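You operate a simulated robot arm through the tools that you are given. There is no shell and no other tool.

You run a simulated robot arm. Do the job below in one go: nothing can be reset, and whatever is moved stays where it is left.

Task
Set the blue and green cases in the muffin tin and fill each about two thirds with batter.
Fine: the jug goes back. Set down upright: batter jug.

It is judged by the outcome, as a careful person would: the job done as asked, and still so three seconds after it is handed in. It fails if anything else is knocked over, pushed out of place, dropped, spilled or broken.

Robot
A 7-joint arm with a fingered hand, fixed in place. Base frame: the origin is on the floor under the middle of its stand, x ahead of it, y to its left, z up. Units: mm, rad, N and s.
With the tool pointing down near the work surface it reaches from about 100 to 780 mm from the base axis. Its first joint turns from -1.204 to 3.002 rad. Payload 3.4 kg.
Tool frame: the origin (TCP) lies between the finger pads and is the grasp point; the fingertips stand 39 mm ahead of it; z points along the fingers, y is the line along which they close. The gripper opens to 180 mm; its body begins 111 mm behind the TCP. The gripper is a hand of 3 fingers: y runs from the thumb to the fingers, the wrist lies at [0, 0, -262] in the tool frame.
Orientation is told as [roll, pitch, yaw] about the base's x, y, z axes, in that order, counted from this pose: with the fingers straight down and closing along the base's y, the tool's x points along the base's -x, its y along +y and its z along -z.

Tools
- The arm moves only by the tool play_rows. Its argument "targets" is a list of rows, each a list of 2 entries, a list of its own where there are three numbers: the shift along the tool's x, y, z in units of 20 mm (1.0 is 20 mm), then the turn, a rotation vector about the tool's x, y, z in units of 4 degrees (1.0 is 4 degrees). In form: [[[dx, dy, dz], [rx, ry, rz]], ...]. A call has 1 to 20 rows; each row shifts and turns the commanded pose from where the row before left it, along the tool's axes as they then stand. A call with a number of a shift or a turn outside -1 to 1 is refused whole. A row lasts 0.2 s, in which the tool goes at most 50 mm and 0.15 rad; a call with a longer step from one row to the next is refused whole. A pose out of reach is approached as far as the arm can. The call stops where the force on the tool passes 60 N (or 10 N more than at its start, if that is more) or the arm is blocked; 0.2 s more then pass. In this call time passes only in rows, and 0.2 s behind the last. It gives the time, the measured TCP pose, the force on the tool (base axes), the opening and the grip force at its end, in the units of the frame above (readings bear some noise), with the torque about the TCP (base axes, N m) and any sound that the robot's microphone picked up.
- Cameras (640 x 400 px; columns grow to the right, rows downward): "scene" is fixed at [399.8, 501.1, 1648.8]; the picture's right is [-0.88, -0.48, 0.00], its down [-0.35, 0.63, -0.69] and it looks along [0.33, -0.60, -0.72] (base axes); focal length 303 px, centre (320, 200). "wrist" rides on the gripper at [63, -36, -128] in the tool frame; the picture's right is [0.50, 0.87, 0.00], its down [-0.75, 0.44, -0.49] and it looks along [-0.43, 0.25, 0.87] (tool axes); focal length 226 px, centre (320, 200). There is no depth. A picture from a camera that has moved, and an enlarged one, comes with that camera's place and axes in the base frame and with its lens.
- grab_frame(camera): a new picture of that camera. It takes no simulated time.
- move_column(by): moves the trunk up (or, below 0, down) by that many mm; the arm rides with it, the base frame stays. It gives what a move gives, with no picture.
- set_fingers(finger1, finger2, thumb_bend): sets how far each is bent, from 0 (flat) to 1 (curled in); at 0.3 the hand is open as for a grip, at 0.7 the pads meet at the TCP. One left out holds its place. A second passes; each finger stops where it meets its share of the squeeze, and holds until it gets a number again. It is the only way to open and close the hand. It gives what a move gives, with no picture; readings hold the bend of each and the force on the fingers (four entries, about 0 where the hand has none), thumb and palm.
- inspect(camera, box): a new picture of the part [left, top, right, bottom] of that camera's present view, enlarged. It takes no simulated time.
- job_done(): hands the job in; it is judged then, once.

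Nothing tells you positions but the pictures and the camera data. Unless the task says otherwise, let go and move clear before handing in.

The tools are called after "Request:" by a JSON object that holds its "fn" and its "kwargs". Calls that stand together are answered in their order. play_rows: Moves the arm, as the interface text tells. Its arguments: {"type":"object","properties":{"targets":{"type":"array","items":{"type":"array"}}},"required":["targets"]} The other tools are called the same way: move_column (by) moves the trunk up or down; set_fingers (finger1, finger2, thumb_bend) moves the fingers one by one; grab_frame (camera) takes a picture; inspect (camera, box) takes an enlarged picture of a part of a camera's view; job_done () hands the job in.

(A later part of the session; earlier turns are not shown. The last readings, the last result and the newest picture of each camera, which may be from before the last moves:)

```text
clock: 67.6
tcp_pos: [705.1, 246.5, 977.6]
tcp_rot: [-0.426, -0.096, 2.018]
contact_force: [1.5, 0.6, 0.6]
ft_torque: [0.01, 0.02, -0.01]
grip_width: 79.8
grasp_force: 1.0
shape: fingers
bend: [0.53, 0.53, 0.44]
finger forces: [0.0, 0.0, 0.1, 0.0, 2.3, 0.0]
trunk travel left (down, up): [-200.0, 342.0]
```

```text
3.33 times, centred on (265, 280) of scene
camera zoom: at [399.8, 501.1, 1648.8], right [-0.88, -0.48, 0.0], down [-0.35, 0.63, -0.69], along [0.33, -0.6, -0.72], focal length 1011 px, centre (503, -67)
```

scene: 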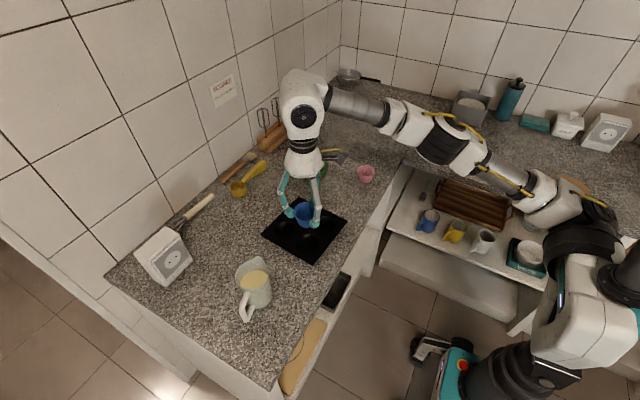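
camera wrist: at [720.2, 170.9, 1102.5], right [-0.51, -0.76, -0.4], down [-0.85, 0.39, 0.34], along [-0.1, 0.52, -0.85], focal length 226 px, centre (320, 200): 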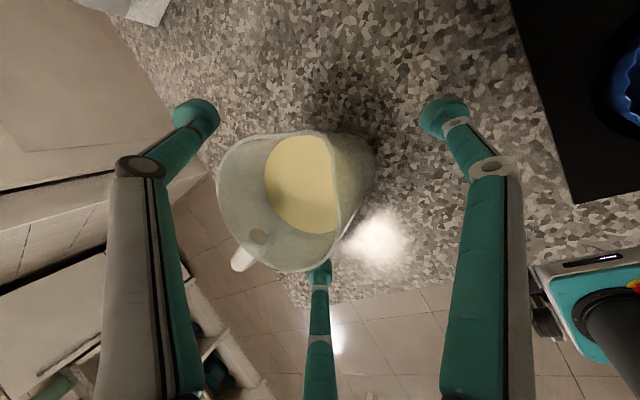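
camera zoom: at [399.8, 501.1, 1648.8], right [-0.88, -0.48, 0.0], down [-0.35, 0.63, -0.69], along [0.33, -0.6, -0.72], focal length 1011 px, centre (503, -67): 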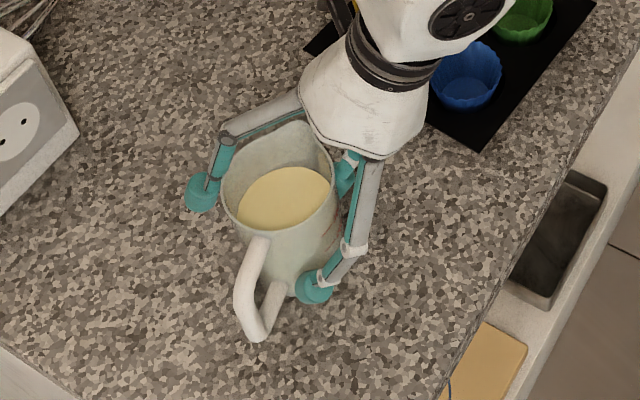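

Request:
{"fn": "set_fingers", "kwargs": {"finger1": 0.56, "finger2": 0.56}}

Request:
{"fn": "inspect", "kwargs": {"camera": "scene", "box": [210, 220, 320, 340]}}

```text
clock: 68.6
tcp_pos: [705.5, 247.6, 977.6]
tcp_rot: [-0.424, -0.099, 2.02]
contact_force: [0.2, -0.2, 0.7]
ft_torque: [0.0, 0.08, -0.02]
grip_width: 77.5
grasp_force: 2.8
shape: fingers
bend: [0.54, 0.54, 0.44]
finger forces: [1.6, 2.0, 0.0, 0.0, 2.5, 0.0]
trunk travel left (down, up): [-200.0, 342.0]
```

```text
3.33 times, centred on (265, 280) of scene
camera zoom: at [399.8, 501.1, 1648.8], right [-0.88, -0.48, 0.0], down [-0.35, 0.63, -0.69], along [0.33, -0.6, -0.72], focal length 1011 px, centre (503, -67)
```

zoom: 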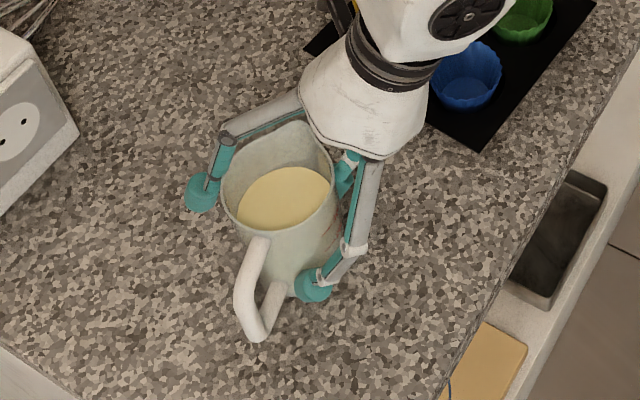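

At this depth the thumb's middle link touches the rim instead of the pad touching the wall. I'll open again, raise the hand 25 mm, and regrip so the pads bear on the upper body.

Request:
{"fn": "set_fingers", "kwargs": {"finger1": 0.46, "finger2": 0.46, "thumb_bend": 0.38}}

Request:
{"fn": "play_rows", "kwargs": {"targets": [[[-0.062, -0.257, -0.566], [0, 0, 0]], [[-0.062, -0.257, -0.566], [0, 0, 0]]]}}

Request:
{"fn": "set_fingers", "kwargs": {"finger1": 0.5, "finger2": 0.5, "thumb_bend": 0.48}}

Request:
{"fn": "inspect", "kwargs": {"camera": "wrist", "box": [170, 90, 470, 290]}}

Request:
{"fn": "inspect", "kwargs": {"camera": "scene", "box": [210, 220, 320, 340]}}

```text
clock: 69.6
tcp_pos: [705.1, 247.2, 978.0]
tcp_rot: [-0.426, -0.099, 2.019]
contact_force: [-0.1, -0.2, -0.7]
ft_torque: [-0.03, 0.02, -0.05]
grip_width: 104.3
grasp_force: 0.0
shape: fingers
bend: [0.46, 0.46, 0.38]
finger forces: [0.0, 0.0, 0.0, 0.0, 0.0, 0.0]
trunk travel left (down, up): [-200.0, 342.0]
```

```text
clock: 70.2
tcp_pos: [705.8, 246.1, 1003.4]
tcp_rot: [-0.426, -0.097, 2.019]
contact_force: [-0.3, -0.3, 0.0]
ft_torque: [-0.01, 0.01, -0.01]
grip_width: 104.6
grasp_force: 0.1
shape: fingers
bend: [0.46, 0.46, 0.38]
finger forces: [0.1, 0.0, 0.0, 0.0, 0.0, 0.0]
trunk travel left (down, up): [-200.0, 342.0]
```

```text
clock: 71.2
tcp_pos: [703.9, 246.5, 1003.5]
tcp_rot: [-0.426, -0.097, 2.019]
contact_force: [0.1, -0.9, -0.4]
ft_torque: [-0.01, -0.01, -0.02]
grip_width: 77.4
grasp_force: 0.1
shape: fingers
bend: [0.5, 0.5, 0.48]
finger forces: [0.0, 0.1, 0.0, 0.1, 0.0, 0.0]
trunk travel left (down, up): [-200.0, 342.0]
```

```text
2.00 times, centred on (320, 190) of wrist
camera zoom: at [719.9, 170.3, 1127.6], right [-0.51, -0.76, -0.4], down [-0.85, 0.39, 0.34], along [-0.1, 0.52, -0.85], focal length 452 px, centre (320, 220)
```

zoom: 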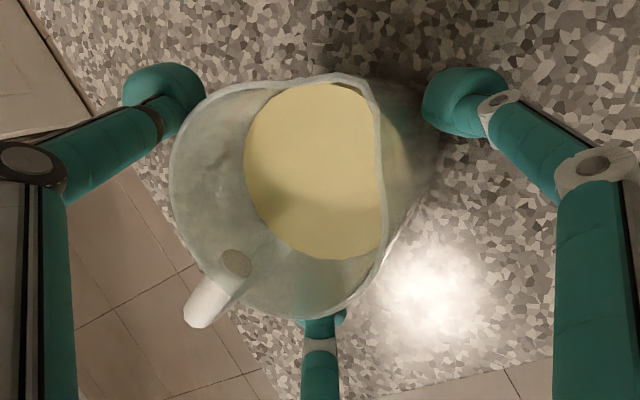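

```text
3.33 times, centred on (265, 280) of scene
camera zoom: at [399.8, 501.1, 1648.8], right [-0.88, -0.48, 0.0], down [-0.35, 0.63, -0.69], along [0.33, -0.6, -0.72], focal length 1011 px, centre (503, -67)
```

zoom: 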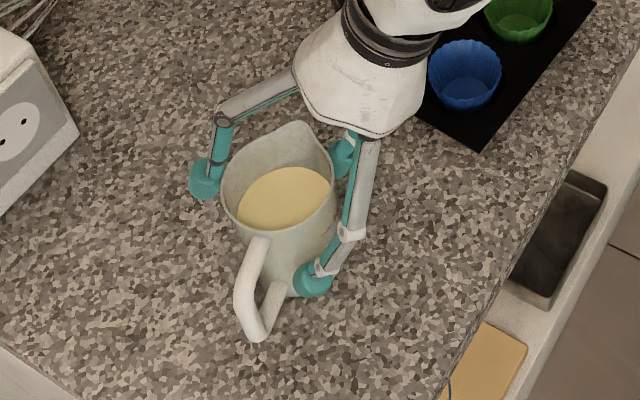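

That is better: the pads now surround the upper body. I'll continue closing.

Request:
{"fn": "set_fingers", "kwargs": {"finger1": 0.53, "finger2": 0.53, "thumb_bend": 0.52}}

Request:
{"fn": "set_fingers", "kwargs": {"finger1": 0.56, "finger2": 0.56, "thumb_bend": 0.55}}

Request:
{"fn": "inspect", "kwargs": {"camera": "wrist", "box": [170, 90, 470, 290]}}

Request:
{"fn": "inspect", "kwargs": {"camera": "scene", "box": [210, 220, 320, 340]}}

```text
clock: 72.2
tcp_pos: [705.8, 246.0, 1002.2]
tcp_rot: [-0.426, -0.097, 2.019]
contact_force: [1.9, 0.9, 3.2]
ft_torque: [0.05, -0.03, -0.02]
grip_width: 66.6
grasp_force: 1.7
shape: fingers
bend: [0.53, 0.52, 0.5]
finger forces: [0.3, 0.6, 0.0, 0.1, 2.6, 0.0]
trunk travel left (down, up): [-200.0, 342.0]
```

```text
clock: 73.2
tcp_pos: [705.3, 245.7, 1002.5]
tcp_rot: [-0.427, -0.099, 2.019]
contact_force: [2.4, 0.2, 2.7]
ft_torque: [-0.02, -0.01, -0.05]
grip_width: 64.2
grasp_force: 5.7
shape: fingers
bend: [0.53, 0.53, 0.52]
finger forces: [2.9, 2.8, 0.1, 0.0, 6.2, 0.0]
trunk travel left (down, up): [-200.0, 342.0]
```

```text
2.00 times, centred on (320, 190) of wrist
camera zoom: at [719.8, 170.3, 1127.8], right [-0.51, -0.76, -0.4], down [-0.85, 0.39, 0.34], along [-0.1, 0.52, -0.85], focal length 452 px, centre (320, 220)
```

zoom: 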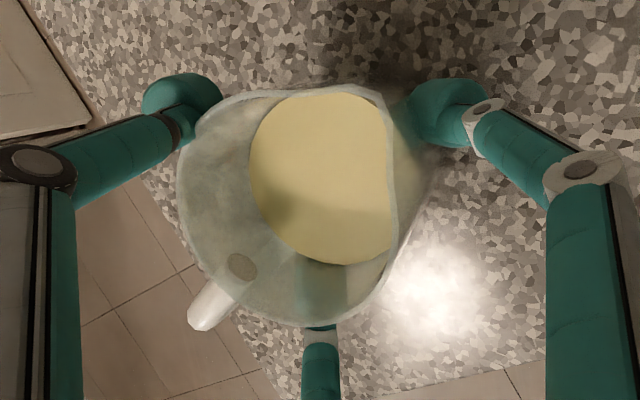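

```text
3.33 times, centred on (265, 280) of scene
camera zoom: at [399.8, 501.1, 1648.8], right [-0.88, -0.48, 0.0], down [-0.35, 0.63, -0.69], along [0.33, -0.6, -0.72], focal length 1011 px, centre (503, -67)
```

zoom: 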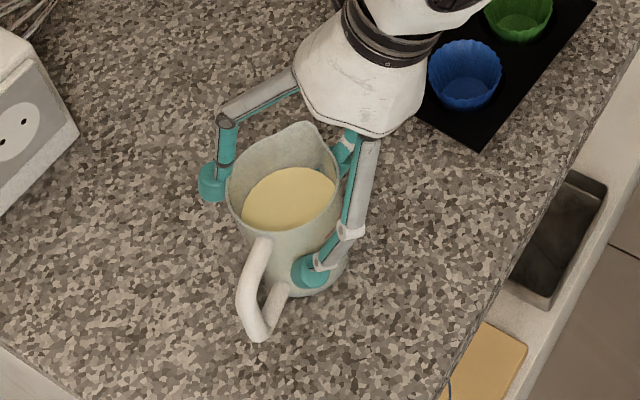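

The jug is gripped with 3–6 N per digit and is still upright. I'll firm up the grip and do a tiny test lift.

Request:
{"fn": "set_fingers", "kwargs": {"finger1": 0.6, "finger2": 0.6, "thumb_bend": 0.58}}

Request:
{"fn": "inspect", "kwargs": {"camera": "scene", "box": [210, 220, 320, 340]}}

Request:
{"fn": "inspect", "kwargs": {"camera": "wrist", "box": [170, 90, 470, 290]}}

```text
clock: 74.2
tcp_pos: [706.0, 245.7, 1002.6]
tcp_rot: [-0.426, -0.096, 2.02]
contact_force: [2.2, 0.7, 4.1]
ft_torque: [-0.01, 0.05, -0.03]
grip_width: 62.9
grasp_force: 9.6
shape: fingers
bend: [0.54, 0.53, 0.53]
finger forces: [5.7, 5.8, 0.0, 0.0, 8.8, 0.0]
trunk travel left (down, up): [-200.0, 342.0]
```

```text
3.33 times, centred on (265, 280) of scene
camera zoom: at [399.8, 501.1, 1648.8], right [-0.88, -0.48, 0.0], down [-0.35, 0.63, -0.69], along [0.33, -0.6, -0.72], focal length 1011 px, centre (503, -67)
```

zoom: 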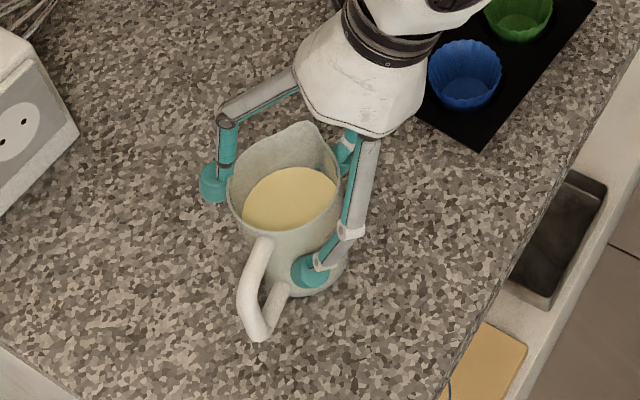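

```text
2.00 times, centred on (320, 190) of wrist
camera zoom: at [719.7, 170.2, 1127.8], right [-0.51, -0.76, -0.4], down [-0.85, 0.39, 0.34], along [-0.1, 0.52, -0.85], focal length 452 px, centre (320, 220)
```

zoom: 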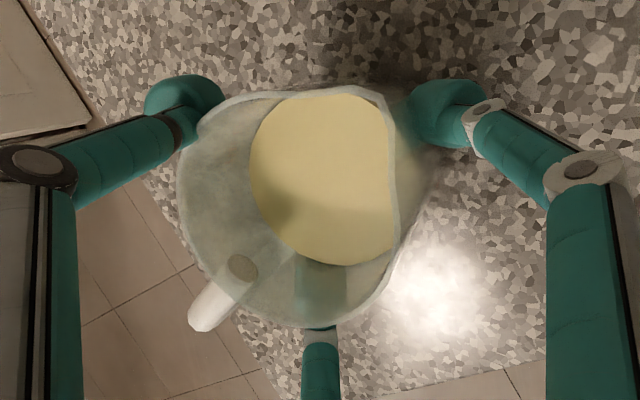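

Grip forces are 6–9 N with no visible tipping. I'll do a 5 mm test lift.

Request:
{"fn": "play_rows", "kwargs": {"targets": [[[-0.0125, -0.0515, -0.113], [0, 0, 0]], [[-0.0125, -0.0515, -0.113], [0, 0, 0]]]}}

Request:
{"fn": "inspect", "kwargs": {"camera": "scene", "box": [210, 220, 320, 340]}}

Request:
{"fn": "inspect", "kwargs": {"camera": "wrist", "box": [170, 90, 470, 290]}}

```text
clock: 74.8
tcp_pos: [706.2, 247.0, 1006.1]
tcp_rot: [-0.424, -0.097, 2.02]
contact_force: [-0.2, 0.1, 0.8]
ft_torque: [-0.1, -0.02, 0.0]
grip_width: 61.5
grasp_force: 9.5
shape: fingers
bend: [0.53, 0.53, 0.54]
finger forces: [6.0, 6.2, 0.0, 0.1, 6.3, 0.1]
trunk travel left (down, up): [-200.0, 342.0]
```

```text
3.33 times, centred on (265, 280) of scene
camera zoom: at [399.8, 501.1, 1648.8], right [-0.88, -0.48, 0.0], down [-0.35, 0.63, -0.69], along [0.33, -0.6, -0.72], focal length 1011 px, centre (503, -67)
```

zoom: 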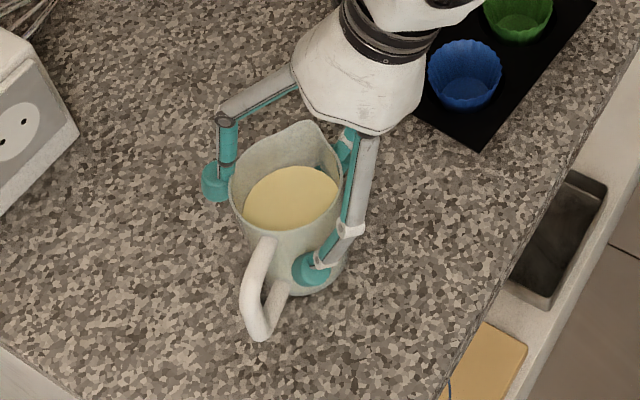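

```text
2.00 times, centred on (320, 190) of wrist
camera zoom: at [720.2, 171.0, 1131.4], right [-0.51, -0.76, -0.4], down [-0.85, 0.39, 0.34], along [-0.1, 0.52, -0.85], focal length 452 px, centre (320, 220)
```

zoom: 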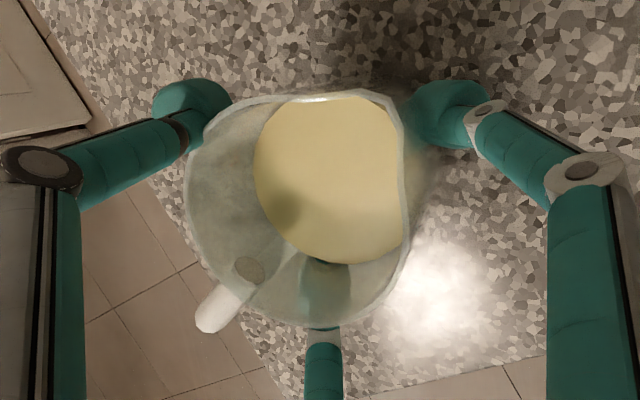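

The jug is partly unloaded but shifting a little in the grip. It's safer to slide it along the counter than to lift it this way, so I'll move slowly and check after a short stretch.

Request:
{"fn": "play_rows", "kwargs": {"targets": [[[0.0917, 0.253, -0.1247], [0, 0, 0]], [[0.0917, 0.253, -0.1247], [0, 0, 0]], [[0.0917, 0.253, -0.1247], [0, 0, 0]], [[0.0917, 0.253, -0.1247], [0, 0, 0]]]}}

Request:
{"fn": "inspect", "kwargs": {"camera": "scene", "box": [210, 220, 320, 340]}}

Request:
{"fn": "inspect", "kwargs": {"camera": "wrist", "box": [170, 90, 470, 290]}}

```text
clock: 75.8
tcp_pos: [688.5, 231.8, 1007.3]
tcp_rot: [-0.426, -0.099, 2.02]
contact_force: [0.2, 0.0, -4.1]
ft_torque: [-0.09, 0.02, 0.01]
grip_width: 61.4
grasp_force: 9.1
shape: fingers
bend: [0.53, 0.53, 0.54]
finger forces: [6.0, 6.2, 0.1, 0.0, 6.2, 0.0]
trunk travel left (down, up): [-200.0, 342.0]
```

```text
3.33 times, centred on (265, 280) of scene
camera zoom: at [399.8, 501.1, 1648.8], right [-0.88, -0.48, 0.0], down [-0.35, 0.63, -0.69], along [0.33, -0.6, -0.72], focal length 1011 px, centre (503, -67)
```

zoom: 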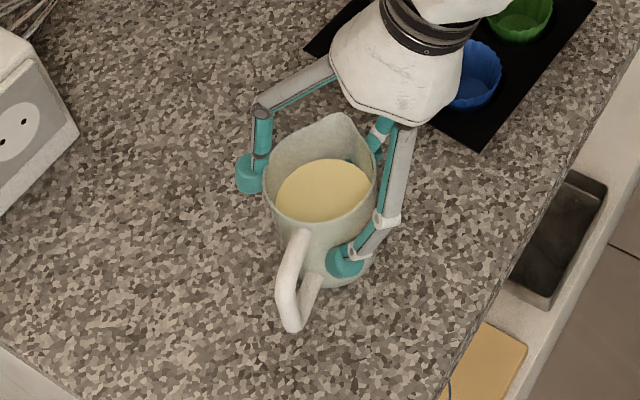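

```text
2.00 times, centred on (320, 190) of wrist
camera zoom: at [702.4, 154.6, 1132.4], right [-0.51, -0.76, -0.4], down [-0.85, 0.39, 0.34], along [-0.1, 0.52, -0.85], focal length 452 px, centre (320, 220)
```

zoom: 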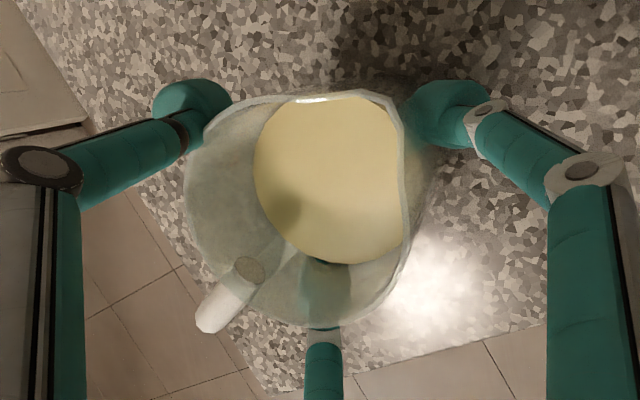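

The jug is now carried (about 4 N of weight) and stable in the grip. I'll continue slowly to the nearer spot.

Request:
{"fn": "play_rows", "kwargs": {"targets": [[[0.0917, 0.253, -0.1247], [0, 0, 0]], [[0.0917, 0.253, -0.1247], [0, 0, 0]], [[0.0917, 0.253, -0.1247], [0, 0, 0]], [[0.0917, 0.253, -0.1247], [0, 0, 0]], [[0.0917, 0.253, -0.1247], [0, 0, 0]], [[0.0917, 0.253, -0.1247], [0, 0, 0]], [[0.0917, 0.253, -0.1247], [0, 0, 0]], [[0.0917, 0.253, -0.1247], [0, 0, 0]]]}}

Request:
{"fn": "inspect", "kwargs": {"camera": "scene", "box": [230, 210, 340, 330]}}

Request:
{"fn": "inspect", "kwargs": {"camera": "wrist", "box": [170, 90, 470, 290]}}

```text
clock: 77.6
tcp_pos: [654.7, 197.9, 1007.2]
tcp_rot: [-0.427, -0.099, 2.02]
contact_force: [1.1, 0.1, -3.7]
ft_torque: [-0.1, 0.02, -0.02]
grip_width: 61.5
grasp_force: 9.0
shape: fingers
bend: [0.53, 0.53, 0.54]
finger forces: [5.8, 6.2, 0.0, 0.0, 6.0, 0.1]
trunk travel left (down, up): [-200.0, 342.0]
```

```text
3.33 times, centred on (285, 270) of scene
camera zoom: at [399.8, 501.1, 1648.8], right [-0.88, -0.48, 0.0], down [-0.35, 0.63, -0.69], along [0.33, -0.6, -0.72], focal length 1011 px, centre (437, -33)
```

zoom: 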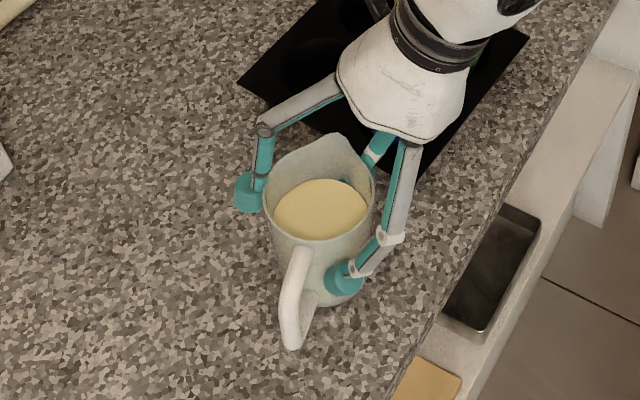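

```text
2.00 times, centred on (320, 190) of wrist
camera zoom: at [667.9, 122.7, 1133.0], right [-0.51, -0.76, -0.4], down [-0.85, 0.39, 0.34], along [-0.1, 0.52, -0.85], focal length 452 px, centre (320, 220)
```

zoom: 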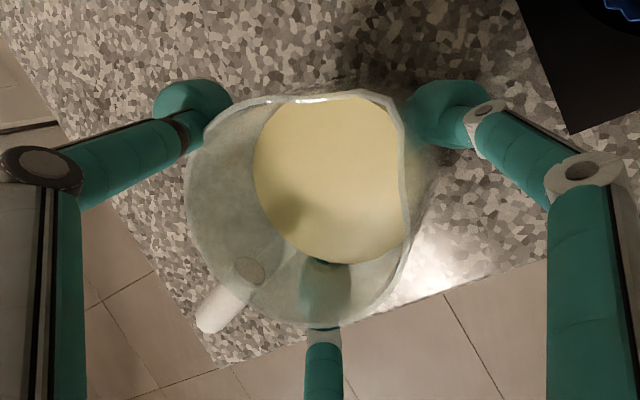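

The grip is stable. I'll carry it the rest of the way to about (635, 180), which is inside vertical-tool reach.

Request:
{"fn": "play_rows", "kwargs": {"targets": [[[0.0917, 0.253, -0.1247], [0, 0, 0]], [[0.0917, 0.253, -0.1247], [0, 0, 0]], [[0.0917, 0.253, -0.1247], [0, 0, 0]], [[0.0917, 0.253, -0.1247], [0, 0, 0]], [[0.0917, 0.253, -0.1247], [0, 0, 0]], [[0.0917, 0.253, -0.1247], [0, 0, 0]]]}}

Request:
{"fn": "inspect", "kwargs": {"camera": "scene", "box": [230, 210, 340, 330]}}

Request:
{"fn": "grab_frame", "kwargs": {"camera": "wrist"}}

```text
clock: 79.0
tcp_pos: [627.3, 173.7, 1007.8]
tcp_rot: [-0.425, -0.097, 2.02]
contact_force: [0.5, 0.0, -4.0]
ft_torque: [-0.05, 0.01, 0.0]
grip_width: 61.3
grasp_force: 9.1
shape: fingers
bend: [0.53, 0.53, 0.54]
finger forces: [6.0, 6.1, 0.0, 0.1, 5.9, 0.0]
trunk travel left (down, up): [-200.0, 342.0]
```

```text
3.33 times, centred on (285, 270) of scene
camera zoom: at [399.8, 501.1, 1648.8], right [-0.88, -0.48, 0.0], down [-0.35, 0.63, -0.69], along [0.33, -0.6, -0.72], focal length 1011 px, centre (437, -33)
```

zoom: 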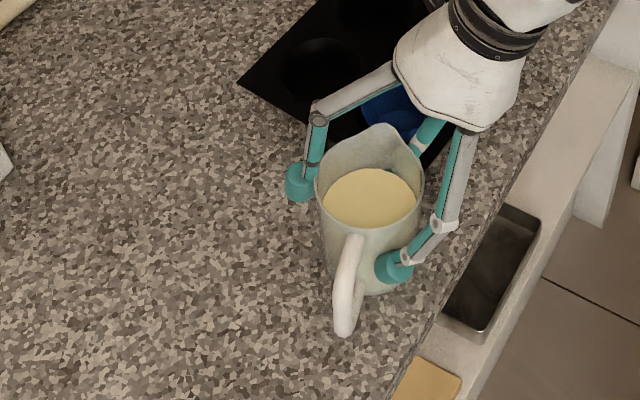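

```text
taken
camera wrist: at [641.3, 97.2, 1132.7], right [-0.51, -0.76, -0.4], down [-0.85, 0.39, 0.34], along [-0.1, 0.52, -0.85], focal length 226 px, centre (320, 200)
```

wrist: 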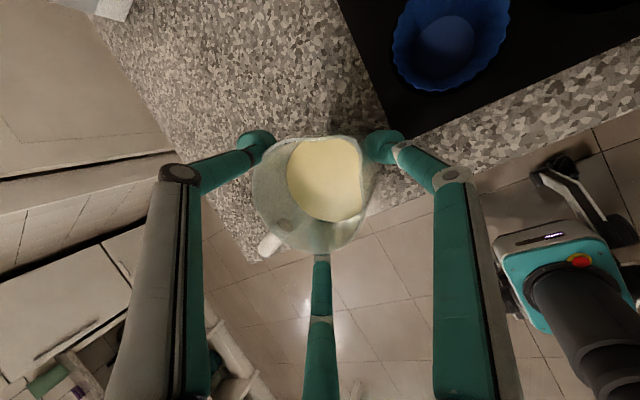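

There's a safe margin to both the edge and the tin. I'll lower it gently until it touches.

Request:
{"fn": "play_rows", "kwargs": {"targets": [[[0.005, 0.0206, 0.0453], [0, 0, 0]], [[0.005, 0.0206, 0.0453], [0, 0, 0]]]}}

Request:
{"fn": "play_rows", "kwargs": {"targets": [[[0.005, 0.0206, 0.0453], [0, 0, 0]], [[0.0025, 0.0103, 0.0227], [0, 0, 0]]]}}

```text
clock: 79.6
tcp_pos: [626.5, 172.3, 1005.8]
tcp_rot: [-0.427, -0.099, 2.019]
contact_force: [-0.5, -0.4, -2.3]
ft_torque: [-0.05, 0.0, 0.0]
grip_width: 61.3
grasp_force: 8.8
shape: fingers
bend: [0.53, 0.53, 0.54]
finger forces: [5.8, 6.0, 0.0, 0.1, 6.7, 0.0]
trunk travel left (down, up): [-200.0, 342.0]
```

```text
clock: 80.2
tcp_pos: [627.3, 174.0, 1005.1]
tcp_rot: [-0.427, -0.1, 2.02]
contact_force: [0.2, 0.5, 0.1]
ft_torque: [-0.04, 0.07, 0.0]
grip_width: 61.5
grasp_force: 10.0
shape: fingers
bend: [0.53, 0.53, 0.54]
finger forces: [5.9, 6.3, 0.0, 0.0, 7.9, 0.0]
trunk travel left (down, up): [-200.0, 342.0]
```

It's resting on the counter, so I'll release gently and evenly.

Request:
{"fn": "set_fingers", "kwargs": {"finger1": 0.525, "finger2": 0.525, "thumb_bend": 0.525}}

Request:
{"fn": "set_fingers", "kwargs": {"finger1": 0.44, "finger2": 0.44, "thumb_bend": 0.4}}

Request:
{"fn": "inspect", "kwargs": {"camera": "scene", "box": [230, 210, 340, 330]}}

Request:
{"fn": "inspect", "kwargs": {"camera": "wrist", "box": [170, 90, 470, 290]}}

```text
clock: 81.2
tcp_pos: [627.9, 173.0, 1002.9]
tcp_rot: [-0.426, -0.098, 2.02]
contact_force: [2.0, -0.2, 0.2]
ft_torque: [-0.01, -0.03, -0.01]
grip_width: 66.0
grasp_force: 0.6
shape: fingers
bend: [0.52, 0.52, 0.52]
finger forces: [0.0, 0.3, 0.0, 0.0, 1.1, 0.0]
trunk travel left (down, up): [-200.0, 342.0]
```

```text
clock: 82.2
tcp_pos: [626.6, 174.2, 1004.6]
tcp_rot: [-0.427, -0.097, 2.02]
contact_force: [-0.3, 0.1, -0.2]
ft_torque: [0.0, -0.02, -0.01]
grip_width: 104.5
grasp_force: 0.1
shape: fingers
bend: [0.44, 0.44, 0.4]
finger forces: [0.0, 0.1, 0.1, 0.1, 0.0, 0.0]
trunk travel left (down, up): [-200.0, 342.0]
```

```text
3.33 times, centred on (285, 270) of scene
camera zoom: at [399.8, 501.1, 1648.8], right [-0.88, -0.48, 0.0], down [-0.35, 0.63, -0.69], along [0.33, -0.6, -0.72], focal length 1011 px, centre (437, -33)
```

zoom: 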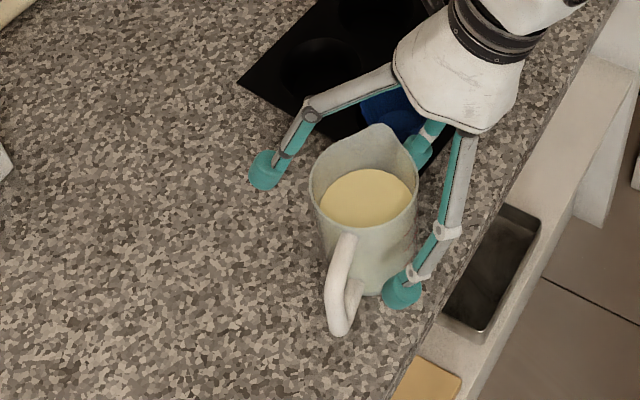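

```text
2.00 times, centred on (320, 190) of wrist
camera zoom: at [641.8, 96.9, 1129.3], right [-0.51, -0.76, -0.4], down [-0.85, 0.39, 0.34], along [-0.1, 0.52, -0.85], focal length 452 px, centre (320, 220)
```

zoom: 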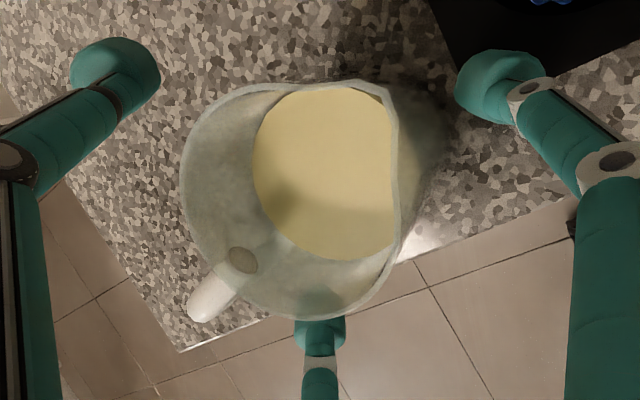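

The jug stands upright at (635, 180), with its handle still toward about 106°. I'll back off along the tool axis, straighten to vertical, and line up a proper top grip.

Request:
{"fn": "play_rows", "kwargs": {"targets": [[[0, 0, -0.6], [0, 0, 0]], [[0, 0, -1], [0, 0, 0]], [[0, 0, -1], [0, 0, 0]], [[0, 0, -1], [0, 0, 0]], [[0, 0, -1], [0, 0, 0]], [[0, 0, -1], [0, 0, 0]], [[0, 0, 0], [-0.868, 0.209, 0]], [[0, 0, 0], [-0.868, 0.209, 0]], [[0, 0, 0], [-0.868, 0.209, 0]], [[0, 0, 0], [-0.868, 0.209, 0]], [[0, 0, 0], [-0.868, 0.209, 0]], [[0, 0, 0], [-0.868, 0.209, 0]], [[0, 0, 0], [-0.868, 0.209, 0]], [[0, 0, 0], [0, 0, 0.7]], [[0, 0, 0], [0, 0, 0.675]]]}}

Request:
{"fn": "set_fingers", "kwargs": {"finger1": 0.4, "finger2": 0.4, "thumb_bend": 0.4}}

Request:
{"fn": "grab_frame", "kwargs": {"camera": "wrist"}}

Request:
{"fn": "inspect", "kwargs": {"camera": "scene", "box": [220, 160, 360, 330]}}

```text
clock: 85.4
tcp_pos: [590.9, 145.5, 1106.0]
tcp_rot: [0.0, 0.001, 1.902]
contact_force: [0.7, 0.3, -0.2]
ft_torque: [-0.01, 0.0, -0.01]
grip_width: 104.2
grasp_force: 0.1
shape: fingers
bend: [0.44, 0.44, 0.4]
finger forces: [0.0, 0.0, 0.0, 0.0, 0.0, 0.1]
trunk travel left (down, up): [-200.0, 342.0]
```

```text
clock: 86.4
tcp_pos: [591.2, 144.5, 1107.2]
tcp_rot: [0.002, 0.002, 1.902]
contact_force: [0.5, 0.5, 0.1]
ft_torque: [-0.02, -0.04, 0.02]
grip_width: 112.2
grasp_force: 0.1
shape: fingers
bend: [0.4, 0.4, 0.4]
finger forces: [0.1, 0.0, 0.0, 0.0, 0.1, 0.0]
trunk travel left (down, up): [-200.0, 342.0]
```

```text
taken
camera wrist: at [644.7, 97.3, 1234.3], right [-0.66, -0.75, 0.0], down [-0.66, 0.57, 0.49], along [-0.37, 0.32, -0.87], focal length 226 px, centre (320, 200)
```

wrist: 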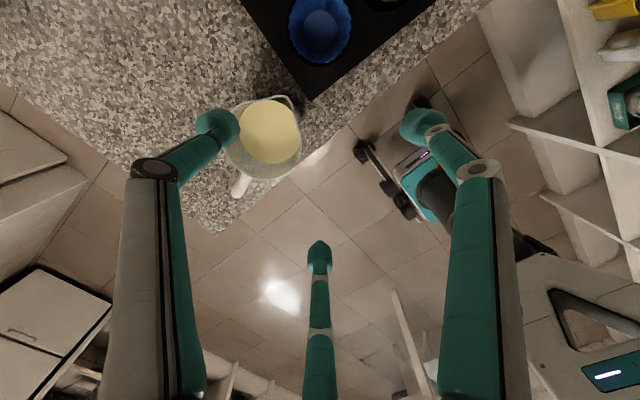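

```text
2.35 times, centred on (290, 245) of scene
camera zoom: at [399.8, 501.1, 1648.8], right [-0.88, -0.48, 0.0], down [-0.35, 0.63, -0.69], along [0.33, -0.6, -0.72], focal length 714 px, centre (391, 94)
```

zoom: 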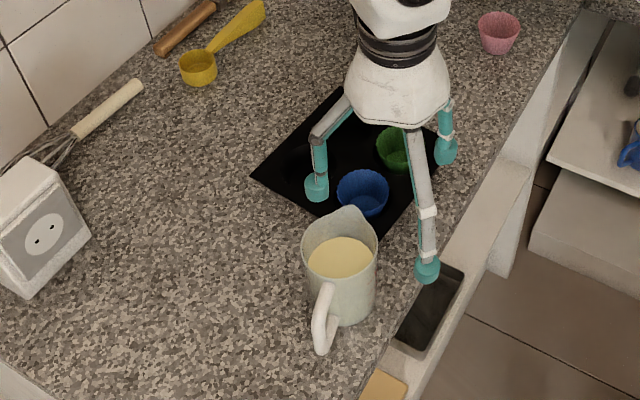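

Request:
{"fn": "inspect", "kwargs": {"camera": "wrist", "box": [200, 80, 320, 200]}}

```text
3.33 times, centred on (260, 140) of wrist
camera zoom: at [644.7, 97.3, 1234.3], right [-0.66, -0.75, 0.0], down [-0.66, 0.57, 0.49], along [-0.37, 0.32, -0.87], focal length 754 px, centre (520, 400)
```

zoom: 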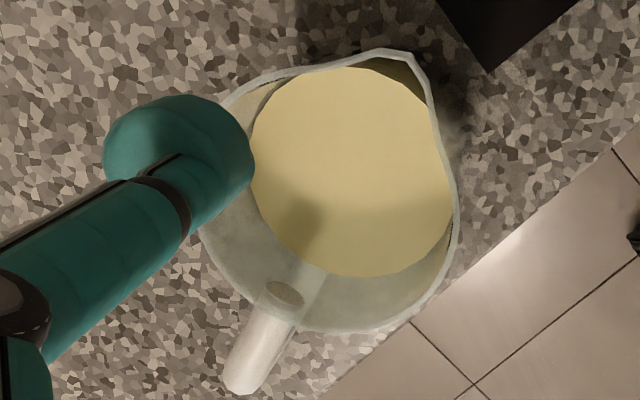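

The jug centre is at tool offset (-19, -56), and the handle and spout fall between the digits as planned. I'll move over it while staying above the rim.

Request:
{"fn": "play_rows", "kwargs": {"targets": [[[-0.315, -0.93, 0.47], [0, 0, 0]], [[-0.315, -0.93, 0.47], [0, 0, 0]], [[-0.315, -0.93, 0.47], [0, 0, 0]]]}}

Request:
{"fn": "grab_frame", "kwargs": {"camera": "wrist"}}

Request:
{"fn": "inspect", "kwargs": {"camera": "scene", "box": [220, 180, 340, 320]}}

```text
clock: 87.2
tcp_pos: [640.1, 183.4, 1076.9]
tcp_rot: [0.003, 0.003, 1.899]
contact_force: [0.7, 0.9, -0.3]
ft_torque: [0.02, 0.01, 0.03]
grip_width: 112.0
grasp_force: 0.1
shape: fingers
bend: [0.4, 0.4, 0.4]
finger forces: [0.0, 0.0, 0.0, 0.0, 0.1, 0.0]
trunk travel left (down, up): [-200.0, 342.0]
```

```text
taken
camera wrist: at [692.8, 136.2, 1205.6], right [-0.66, -0.75, 0.0], down [-0.66, 0.57, 0.49], along [-0.37, 0.32, -0.87], focal length 226 px, centre (320, 200)
```

wrist: 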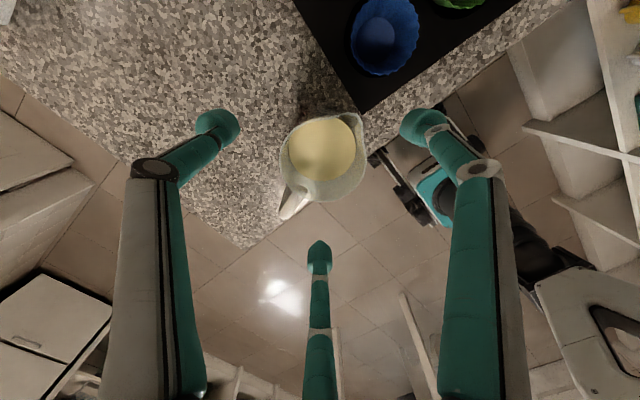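

```text
2.86 times, centred on (280, 250) of scene
camera zoom: at [399.8, 501.1, 1648.8], right [-0.88, -0.48, 0.0], down [-0.35, 0.63, -0.69], along [0.33, -0.6, -0.72], focal length 867 px, centre (434, 57)
```

zoom: 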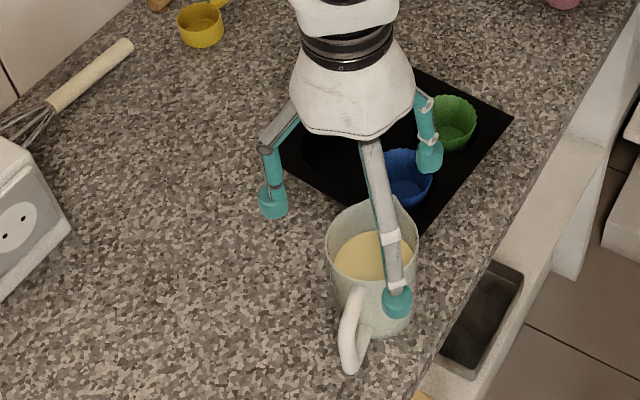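

Request:
{"fn": "inspect", "kwargs": {"camera": "wrist", "box": [270, 100, 380, 230]}}

```text
3.08 times, centred on (325, 165) of wrist
camera zoom: at [692.8, 136.2, 1205.6], right [-0.66, -0.75, 0.0], down [-0.66, 0.57, 0.49], along [-0.37, 0.32, -0.87], focal length 696 px, centre (305, 308)
```

zoom: 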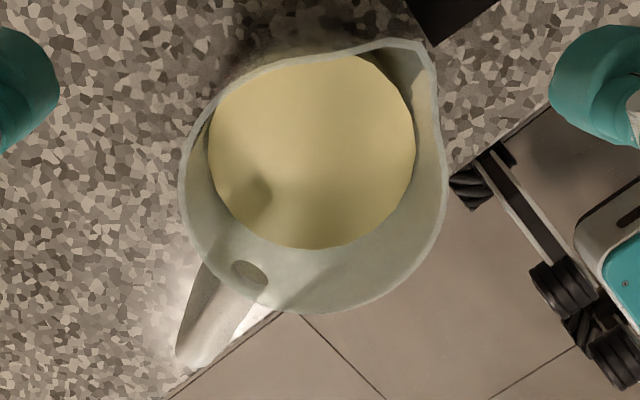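

It's centred within 2 mm. I'll descend 90 mm around the jug with small corrections.

Request:
{"fn": "play_rows", "kwargs": {"targets": [[[0.09, 0.095, 0.5], [0, 0, 0]], [[0, 0, 1], [0, 0, 0]], [[0, 0, 1], [0, 0, 0]], [[0, 0, 1], [0, 0, 0]], [[0, 0, 1], [0, 0, 0]]]}}

Request:
{"fn": "inspect", "kwargs": {"camera": "wrist", "box": [190, 90, 450, 270]}}

Request:
{"fn": "inspect", "kwargs": {"camera": "scene", "box": [230, 200, 330, 320]}}

```text
clock: 88.4
tcp_pos: [637.0, 176.5, 988.4]
tcp_rot: [0.002, 0.001, 1.901]
contact_force: [0.4, 0.4, -0.3]
ft_torque: [0.02, 0.03, -0.01]
grip_width: 112.0
grasp_force: 0.2
shape: fingers
bend: [0.4, 0.4, 0.4]
finger forces: [0.0, 0.0, 0.0, 0.0, 0.0, 0.0]
trunk travel left (down, up): [-200.0, 342.0]
```

```text
2.22 times, centred on (320, 180) of wrist
camera zoom: at [690.6, 129.6, 1116.5], right [-0.66, -0.75, 0.0], down [-0.66, 0.57, 0.49], along [-0.37, 0.32, -0.87], focal length 502 px, centre (320, 244)
```

zoom: 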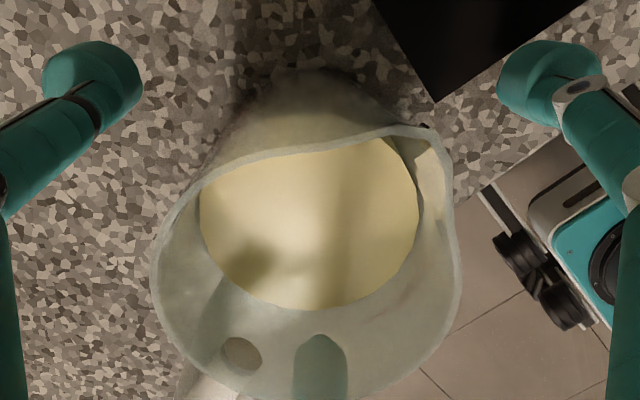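

```text
3.33 times, centred on (280, 260) of scene
camera zoom: at [399.8, 501.1, 1648.8], right [-0.88, -0.48, 0.0], down [-0.35, 0.63, -0.69], along [0.33, -0.6, -0.72], focal length 1011 px, centre (453, 0)
```

zoom: 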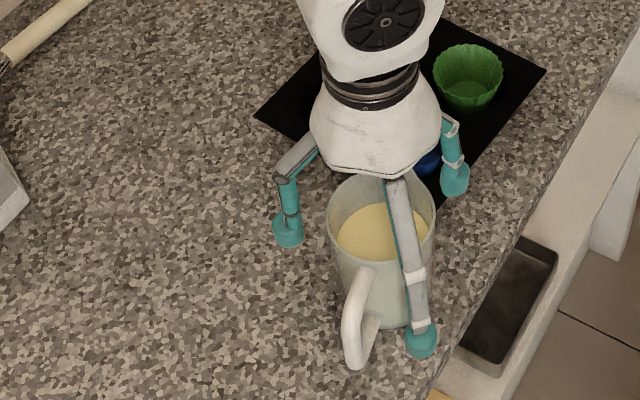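

The wrist view shows the jug about 6–7 mm off toward tool -x. I'll recentre before closing.

Request:
{"fn": "play_rows", "kwargs": {"targets": [[[-0.15, 0, 0], [0, 0, 0]], [[-0.15, 0, 0], [0, 0, 0]]]}}

Request:
{"fn": "inspect", "kwargs": {"camera": "wrist", "box": [190, 90, 450, 270]}}

```text
clock: 89.0
tcp_pos: [634.0, 184.6, 988.6]
tcp_rot: [0.0, 0.003, 1.9]
contact_force: [-0.2, 0.1, 0.5]
ft_torque: [0.01, 0.02, 0.01]
grip_width: 112.5
grasp_force: 0.0
shape: fingers
bend: [0.4, 0.4, 0.4]
finger forces: [0.0, 0.1, 0.1, 0.0, 0.0, 0.0]
trunk travel left (down, up): [-200.0, 342.0]
```

```text
2.22 times, centred on (320, 180) of wrist
camera zoom: at [688.4, 136.1, 1117.0], right [-0.66, -0.75, 0.0], down [-0.66, 0.57, 0.49], along [-0.37, 0.32, -0.87], focal length 502 px, centre (320, 244)
```

zoom: 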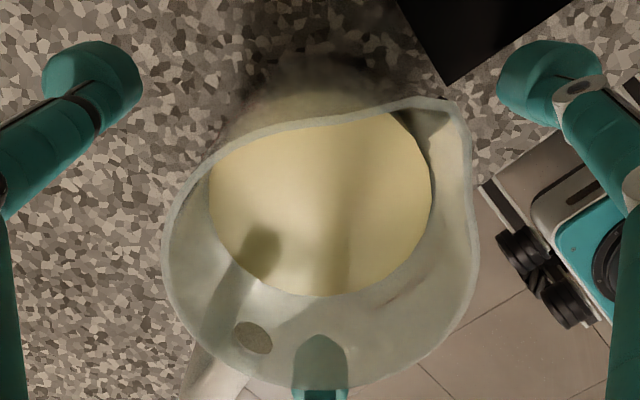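

Request:
{"fn": "play_rows", "kwargs": {"targets": [[[-0.08, 0.05, 0], [0, 0, 0]]]}}

Request:
{"fn": "set_fingers", "kwargs": {"finger1": 0.48, "finger2": 0.48, "thumb_bend": 0.48}}

Request:
{"fn": "set_fingers", "kwargs": {"finger1": 0.52, "finger2": 0.52, "thumb_bend": 0.52}}

Request:
{"fn": "inspect", "kwargs": {"camera": "wrist", "box": [190, 90, 450, 270]}}

Request:
{"fn": "inspect", "kwargs": {"camera": "scene", "box": [230, 200, 330, 320]}}

```text
clock: 89.4
tcp_pos: [633.4, 184.4, 989.3]
tcp_rot: [-0.001, 0.0, 1.902]
contact_force: [-0.2, 0.3, 0.7]
ft_torque: [0.01, 0.0, -0.01]
grip_width: 112.1
grasp_force: 0.1
shape: fingers
bend: [0.4, 0.4, 0.4]
finger forces: [0.1, 0.0, 0.0, 0.1, 0.0, 0.0]
trunk travel left (down, up): [-200.0, 342.0]
```

```text
clock: 90.4
tcp_pos: [633.4, 184.7, 988.0]
tcp_rot: [-0.001, 0.002, 1.901]
contact_force: [-0.3, -0.1, -1.0]
ft_torque: [0.03, 0.0, 0.01]
grip_width: 81.4
grasp_force: 0.1
shape: fingers
bend: [0.48, 0.48, 0.48]
finger forces: [0.1, 0.1, 0.0, 0.0, 0.0, 0.0]
trunk travel left (down, up): [-200.0, 342.0]
```

```text
clock: 91.4
tcp_pos: [633.6, 185.0, 988.4]
tcp_rot: [0.001, 0.001, 1.9]
contact_force: [-1.0, -1.1, -0.4]
ft_torque: [0.03, 0.02, -0.04]
grip_width: 65.5
grasp_force: 0.1
shape: fingers
bend: [0.52, 0.52, 0.52]
finger forces: [0.0, 0.0, 0.1, 0.0, 0.1, 0.0]
trunk travel left (down, up): [-200.0, 342.0]
```

```text
2.22 times, centred on (320, 180) of wrist
camera zoom: at [686.9, 137.4, 1116.6], right [-0.66, -0.75, 0.0], down [-0.66, 0.57, 0.49], along [-0.37, 0.32, -0.87], focal length 502 px, centre (320, 244)
```

zoom: 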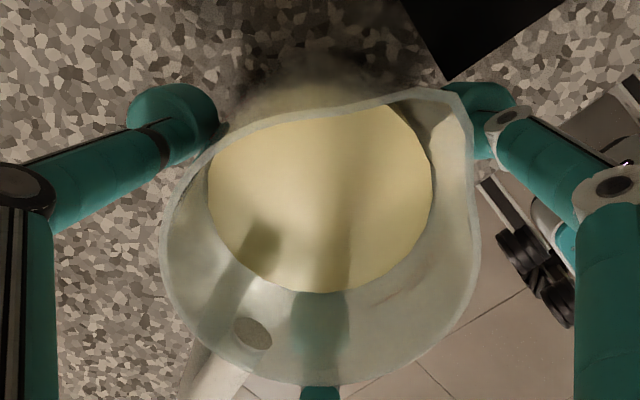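

```text
3.33 times, centred on (280, 260) of scene
camera zoom: at [399.8, 501.1, 1648.8], right [-0.88, -0.48, 0.0], down [-0.35, 0.63, -0.69], along [0.33, -0.6, -0.72], focal length 1011 px, centre (453, 0)
```

zoom: 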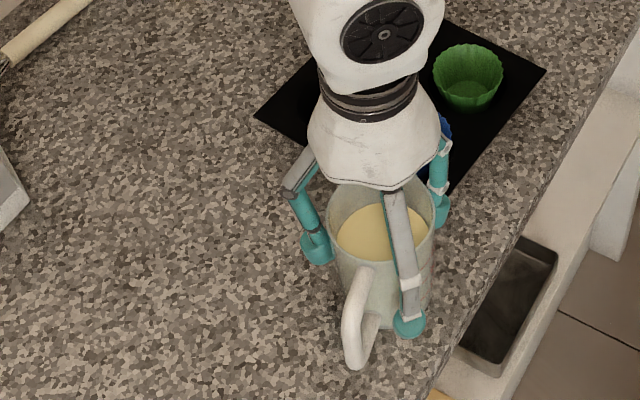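

Nearly touching on all sides, and the handle is clear. I'll close further.

Request:
{"fn": "set_fingers", "kwargs": {"finger1": 0.55, "finger2": 0.55, "thumb_bend": 0.55}}

Request:
{"fn": "set_fingers", "kwargs": {"finger1": 0.58, "finger2": 0.58, "thumb_bend": 0.58}}

Request:
{"fn": "inspect", "kwargs": {"camera": "wrist", "box": [190, 90, 450, 270]}}

Request:
{"fn": "inspect", "kwargs": {"camera": "scene", "box": [230, 200, 330, 320]}}

```text
clock: 92.4
tcp_pos: [633.3, 184.3, 988.8]
tcp_rot: [0.0, 0.003, 1.901]
contact_force: [0.8, -1.3, 0.6]
ft_torque: [-0.05, -0.01, 0.01]
grip_width: 59.9
grasp_force: 1.7
shape: fingers
bend: [0.53, 0.55, 0.54]
finger forces: [1.4, 0.0, 0.0, 0.0, 2.1, 0.1]
trunk travel left (down, up): [-200.0, 342.0]
```

```text
clock: 93.4
tcp_pos: [632.8, 184.2, 987.4]
tcp_rot: [0.002, 0.0, 1.9]
contact_force: [1.8, -0.3, 0.0]
ft_torque: [0.01, -0.01, -0.02]
grip_width: 58.9
grasp_force: 3.7
shape: fingers
bend: [0.53, 0.56, 0.54]
finger forces: [2.8, 1.3, 0.0, 0.0, 3.8, 0.0]
trunk travel left (down, up): [-200.0, 342.0]
```

```text
2.22 times, centred on (320, 180) of wrist
camera zoom: at [687.0, 137.4, 1116.5], right [-0.66, -0.75, 0.0], down [-0.66, 0.57, 0.49], along [-0.37, 0.32, -0.87], focal length 502 px, centre (320, 244)
```

zoom: 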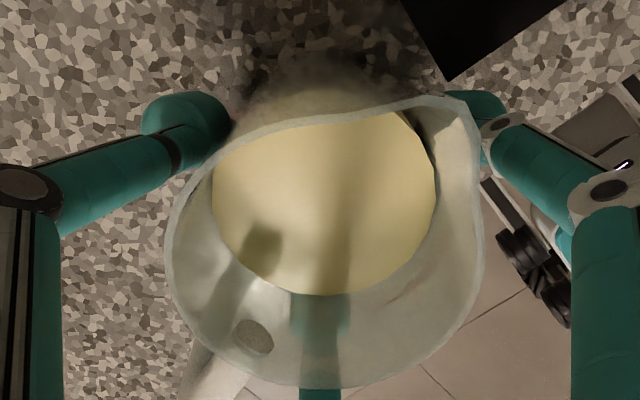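

```text
3.33 times, centred on (280, 260) of scene
camera zoom: at [399.8, 501.1, 1648.8], right [-0.88, -0.48, 0.0], down [-0.35, 0.63, -0.69], along [0.33, -0.6, -0.72], focal length 1011 px, centre (453, 0)
```

zoom: 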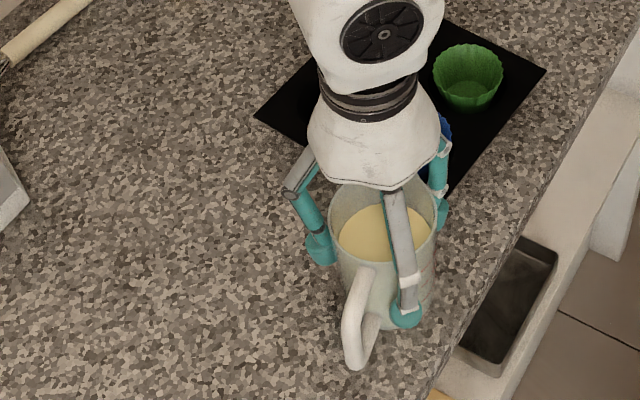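

All three digits are on the body, so I'll firm the grip for lifting and pouring.

Request:
{"fn": "set_fingers", "kwargs": {"finger1": 0.64, "finger2": 0.66, "thumb_bend": 0.64}}

Request:
{"fn": "set_fingers", "kwargs": {"finger1": 0.68, "finger2": 0.7, "thumb_bend": 0.68}}

Request:
{"fn": "inspect", "kwargs": {"camera": "wrist", "box": [190, 90, 450, 270]}}

```text
clock: 94.4
tcp_pos: [632.9, 184.6, 987.9]
tcp_rot: [0.001, 0.001, 1.903]
contact_force: [1.0, 1.3, 0.3]
ft_torque: [-0.05, 0.02, 0.0]
grip_width: 57.2
grasp_force: 15.2
shape: fingers
bend: [0.53, 0.56, 0.56]
finger forces: [9.9, 8.5, 0.0, 0.1, 11.2, 0.0]
trunk travel left (down, up): [-200.0, 342.0]
```

```text
clock: 95.4
tcp_pos: [633.8, 184.9, 989.2]
tcp_rot: [-0.001, 0.002, 1.901]
contact_force: [0.8, 1.1, -1.0]
ft_torque: [-0.01, 0.02, -0.02]
grip_width: 56.8
grasp_force: 17.7
shape: fingers
bend: [0.53, 0.56, 0.58]
finger forces: [10.7, 9.7, 0.1, 0.0, 14.3, 0.1]
trunk travel left (down, up): [-200.0, 342.0]
```

```text
2.22 times, centred on (320, 180) of wrist
camera zoom: at [687.0, 137.7, 1116.5], right [-0.66, -0.75, 0.0], down [-0.66, 0.57, 0.49], along [-0.37, 0.32, -0.87], focal length 502 px, centre (320, 244)
```

zoom: 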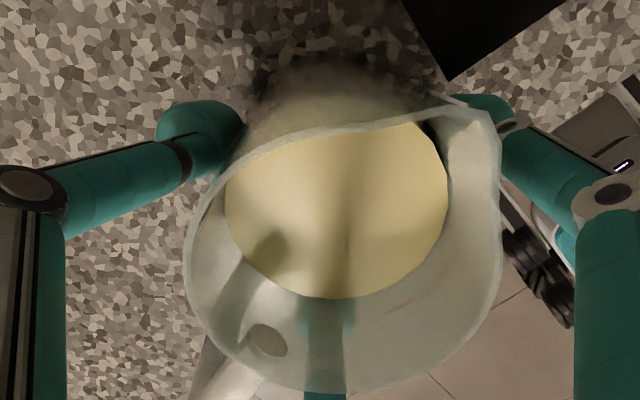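

The grip is firm at 10–14 N per digit. I'll lift slowly and check.

Request:
{"fn": "play_rows", "kwargs": {"targets": [[[0, 0, -0.25], [0, 0, 0]], [[0, 0, -0.25], [0, 0, 0]], [[0, 0, -0.25], [0, 0, 0]], [[0, 0, -0.25], [0, 0, 0]]]}}

Request:
{"fn": "inspect", "kwargs": {"camera": "wrist", "box": [190, 90, 450, 270]}}

Request:
{"fn": "inspect", "kwargs": {"camera": "scene", "box": [230, 200, 330, 320]}}

```text
clock: 96.4
tcp_pos: [633.4, 184.1, 1008.0]
tcp_rot: [0.001, 0.001, 1.902]
contact_force: [0.5, 0.4, -4.0]
ft_torque: [-0.06, 0.01, 0.02]
grip_width: 56.9
grasp_force: 17.2
shape: fingers
bend: [0.52, 0.56, 0.59]
finger forces: [10.7, 9.5, 0.0, 0.0, 13.6, 0.0]
trunk travel left (down, up): [-200.0, 342.0]
```

```text
2.22 times, centred on (320, 180) of wrist
camera zoom: at [687.6, 137.7, 1136.0], right [-0.66, -0.75, 0.0], down [-0.66, 0.57, 0.49], along [-0.37, 0.32, -0.87], focal length 502 px, centre (320, 244)
```

zoom: 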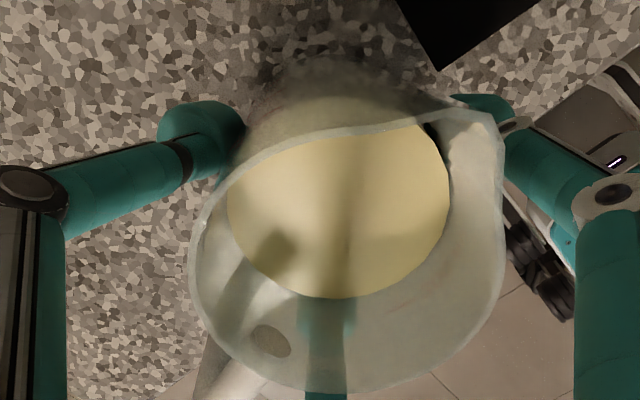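

```text
3.33 times, centred on (280, 260) of scene
camera zoom: at [399.8, 501.1, 1648.8], right [-0.88, -0.48, 0.0], down [-0.35, 0.63, -0.69], along [0.33, -0.6, -0.72], focal length 1011 px, centre (453, 0)
```

zoom: 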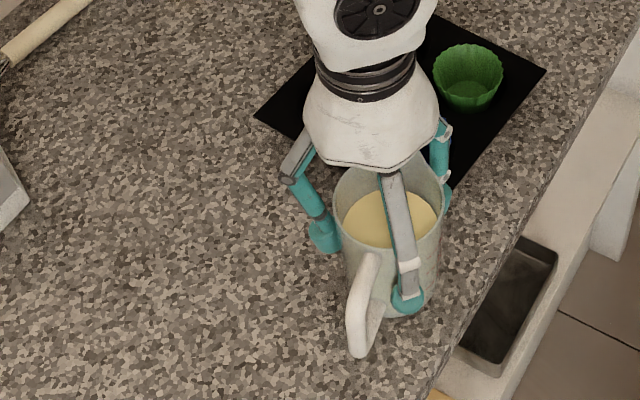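

The jug is held firmly at about 4 N weight with the spout along tool +x. I'll lift it clear and yaw in place so the spout points back toward the robot for a comfortable pour.

Request:
{"fn": "play_rows", "kwargs": {"targets": [[[0, 0, -0.5], [0, 0, 0]], [[0, 0, -0.5], [0, 0, 0]], [[0, 0, -0.5], [0, 0, 0]], [[0, 0, -0.5], [0, 0, 0]], [[0, 0, -0.5], [0, 0, 0]], [[0, 0, -0.5], [0, 0, 0]], [[0, 0, -0.5], [0, 0, 0.4]], [[0, 0, 0], [0, 0, 0.8]], [[0, 0, 0], [0, 0, 0.8]], [[0, 0, 0], [0, 0, 0.8]], [[0, 0, 0], [0, 0, 0.8]], [[0, 0, 0], [0, 0, 0.8]], [[0, 0, 0], [0, 0, 0.8]], [[0, 0, 0], [0, 0, 0.8]], [[0, 0, 0], [0, 0, 0.8]], [[0, 0, 0], [0, 0, 0.8]], [[0, 0, 0], [0, 0, 0.8]], [[0, 0, 0], [0, 0, 0.8]], [[0, 0, 0], [0, 0, 0.8]], [[0, 0, 0], [0, 0, 0.8]]]}}

Request:
{"fn": "grab_frame", "kwargs": {"camera": "scene"}}

Request:
{"fn": "grab_frame", "kwargs": {"camera": "wrist"}}

```text
clock: 100.6
tcp_pos: [633.3, 184.8, 1078.5]
tcp_rot: [-0.001, 0.002, 1.148]
contact_force: [0.3, 1.2, -3.2]
ft_torque: [-0.04, -0.02, -0.02]
grip_width: 56.8
grasp_force: 17.0
shape: fingers
bend: [0.52, 0.56, 0.59]
finger forces: [10.9, 9.4, 0.0, 0.0, 13.5, 0.0]
trunk travel left (down, up): [-200.0, 342.0]
```

```text
taken
```

scene: 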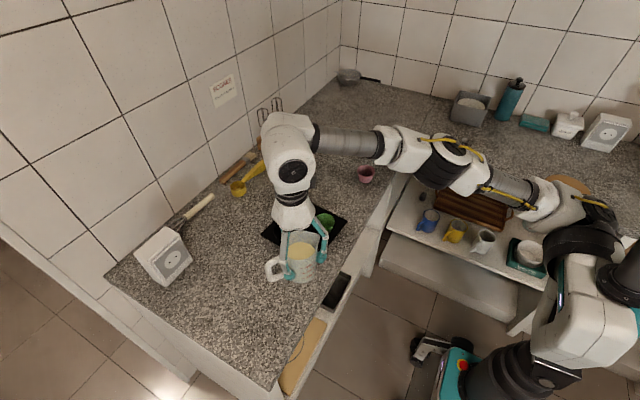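

```text
taken
camera wrist: at [639.5, 113.6, 1206.0], right [-1.0, -0.1, 0.0], down [-0.09, 0.87, 0.49], along [-0.05, 0.49, -0.87], focal length 226 px, centre (320, 200)
```

wrist: 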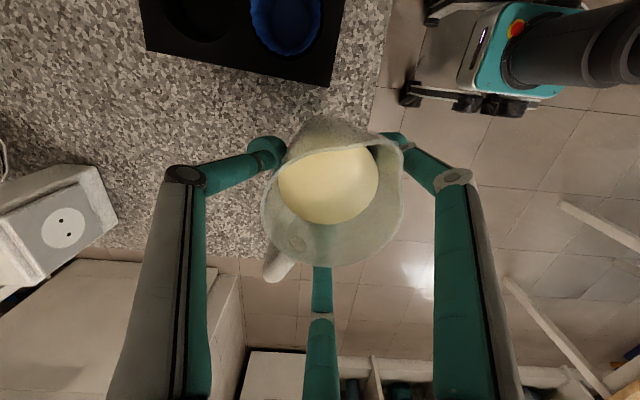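

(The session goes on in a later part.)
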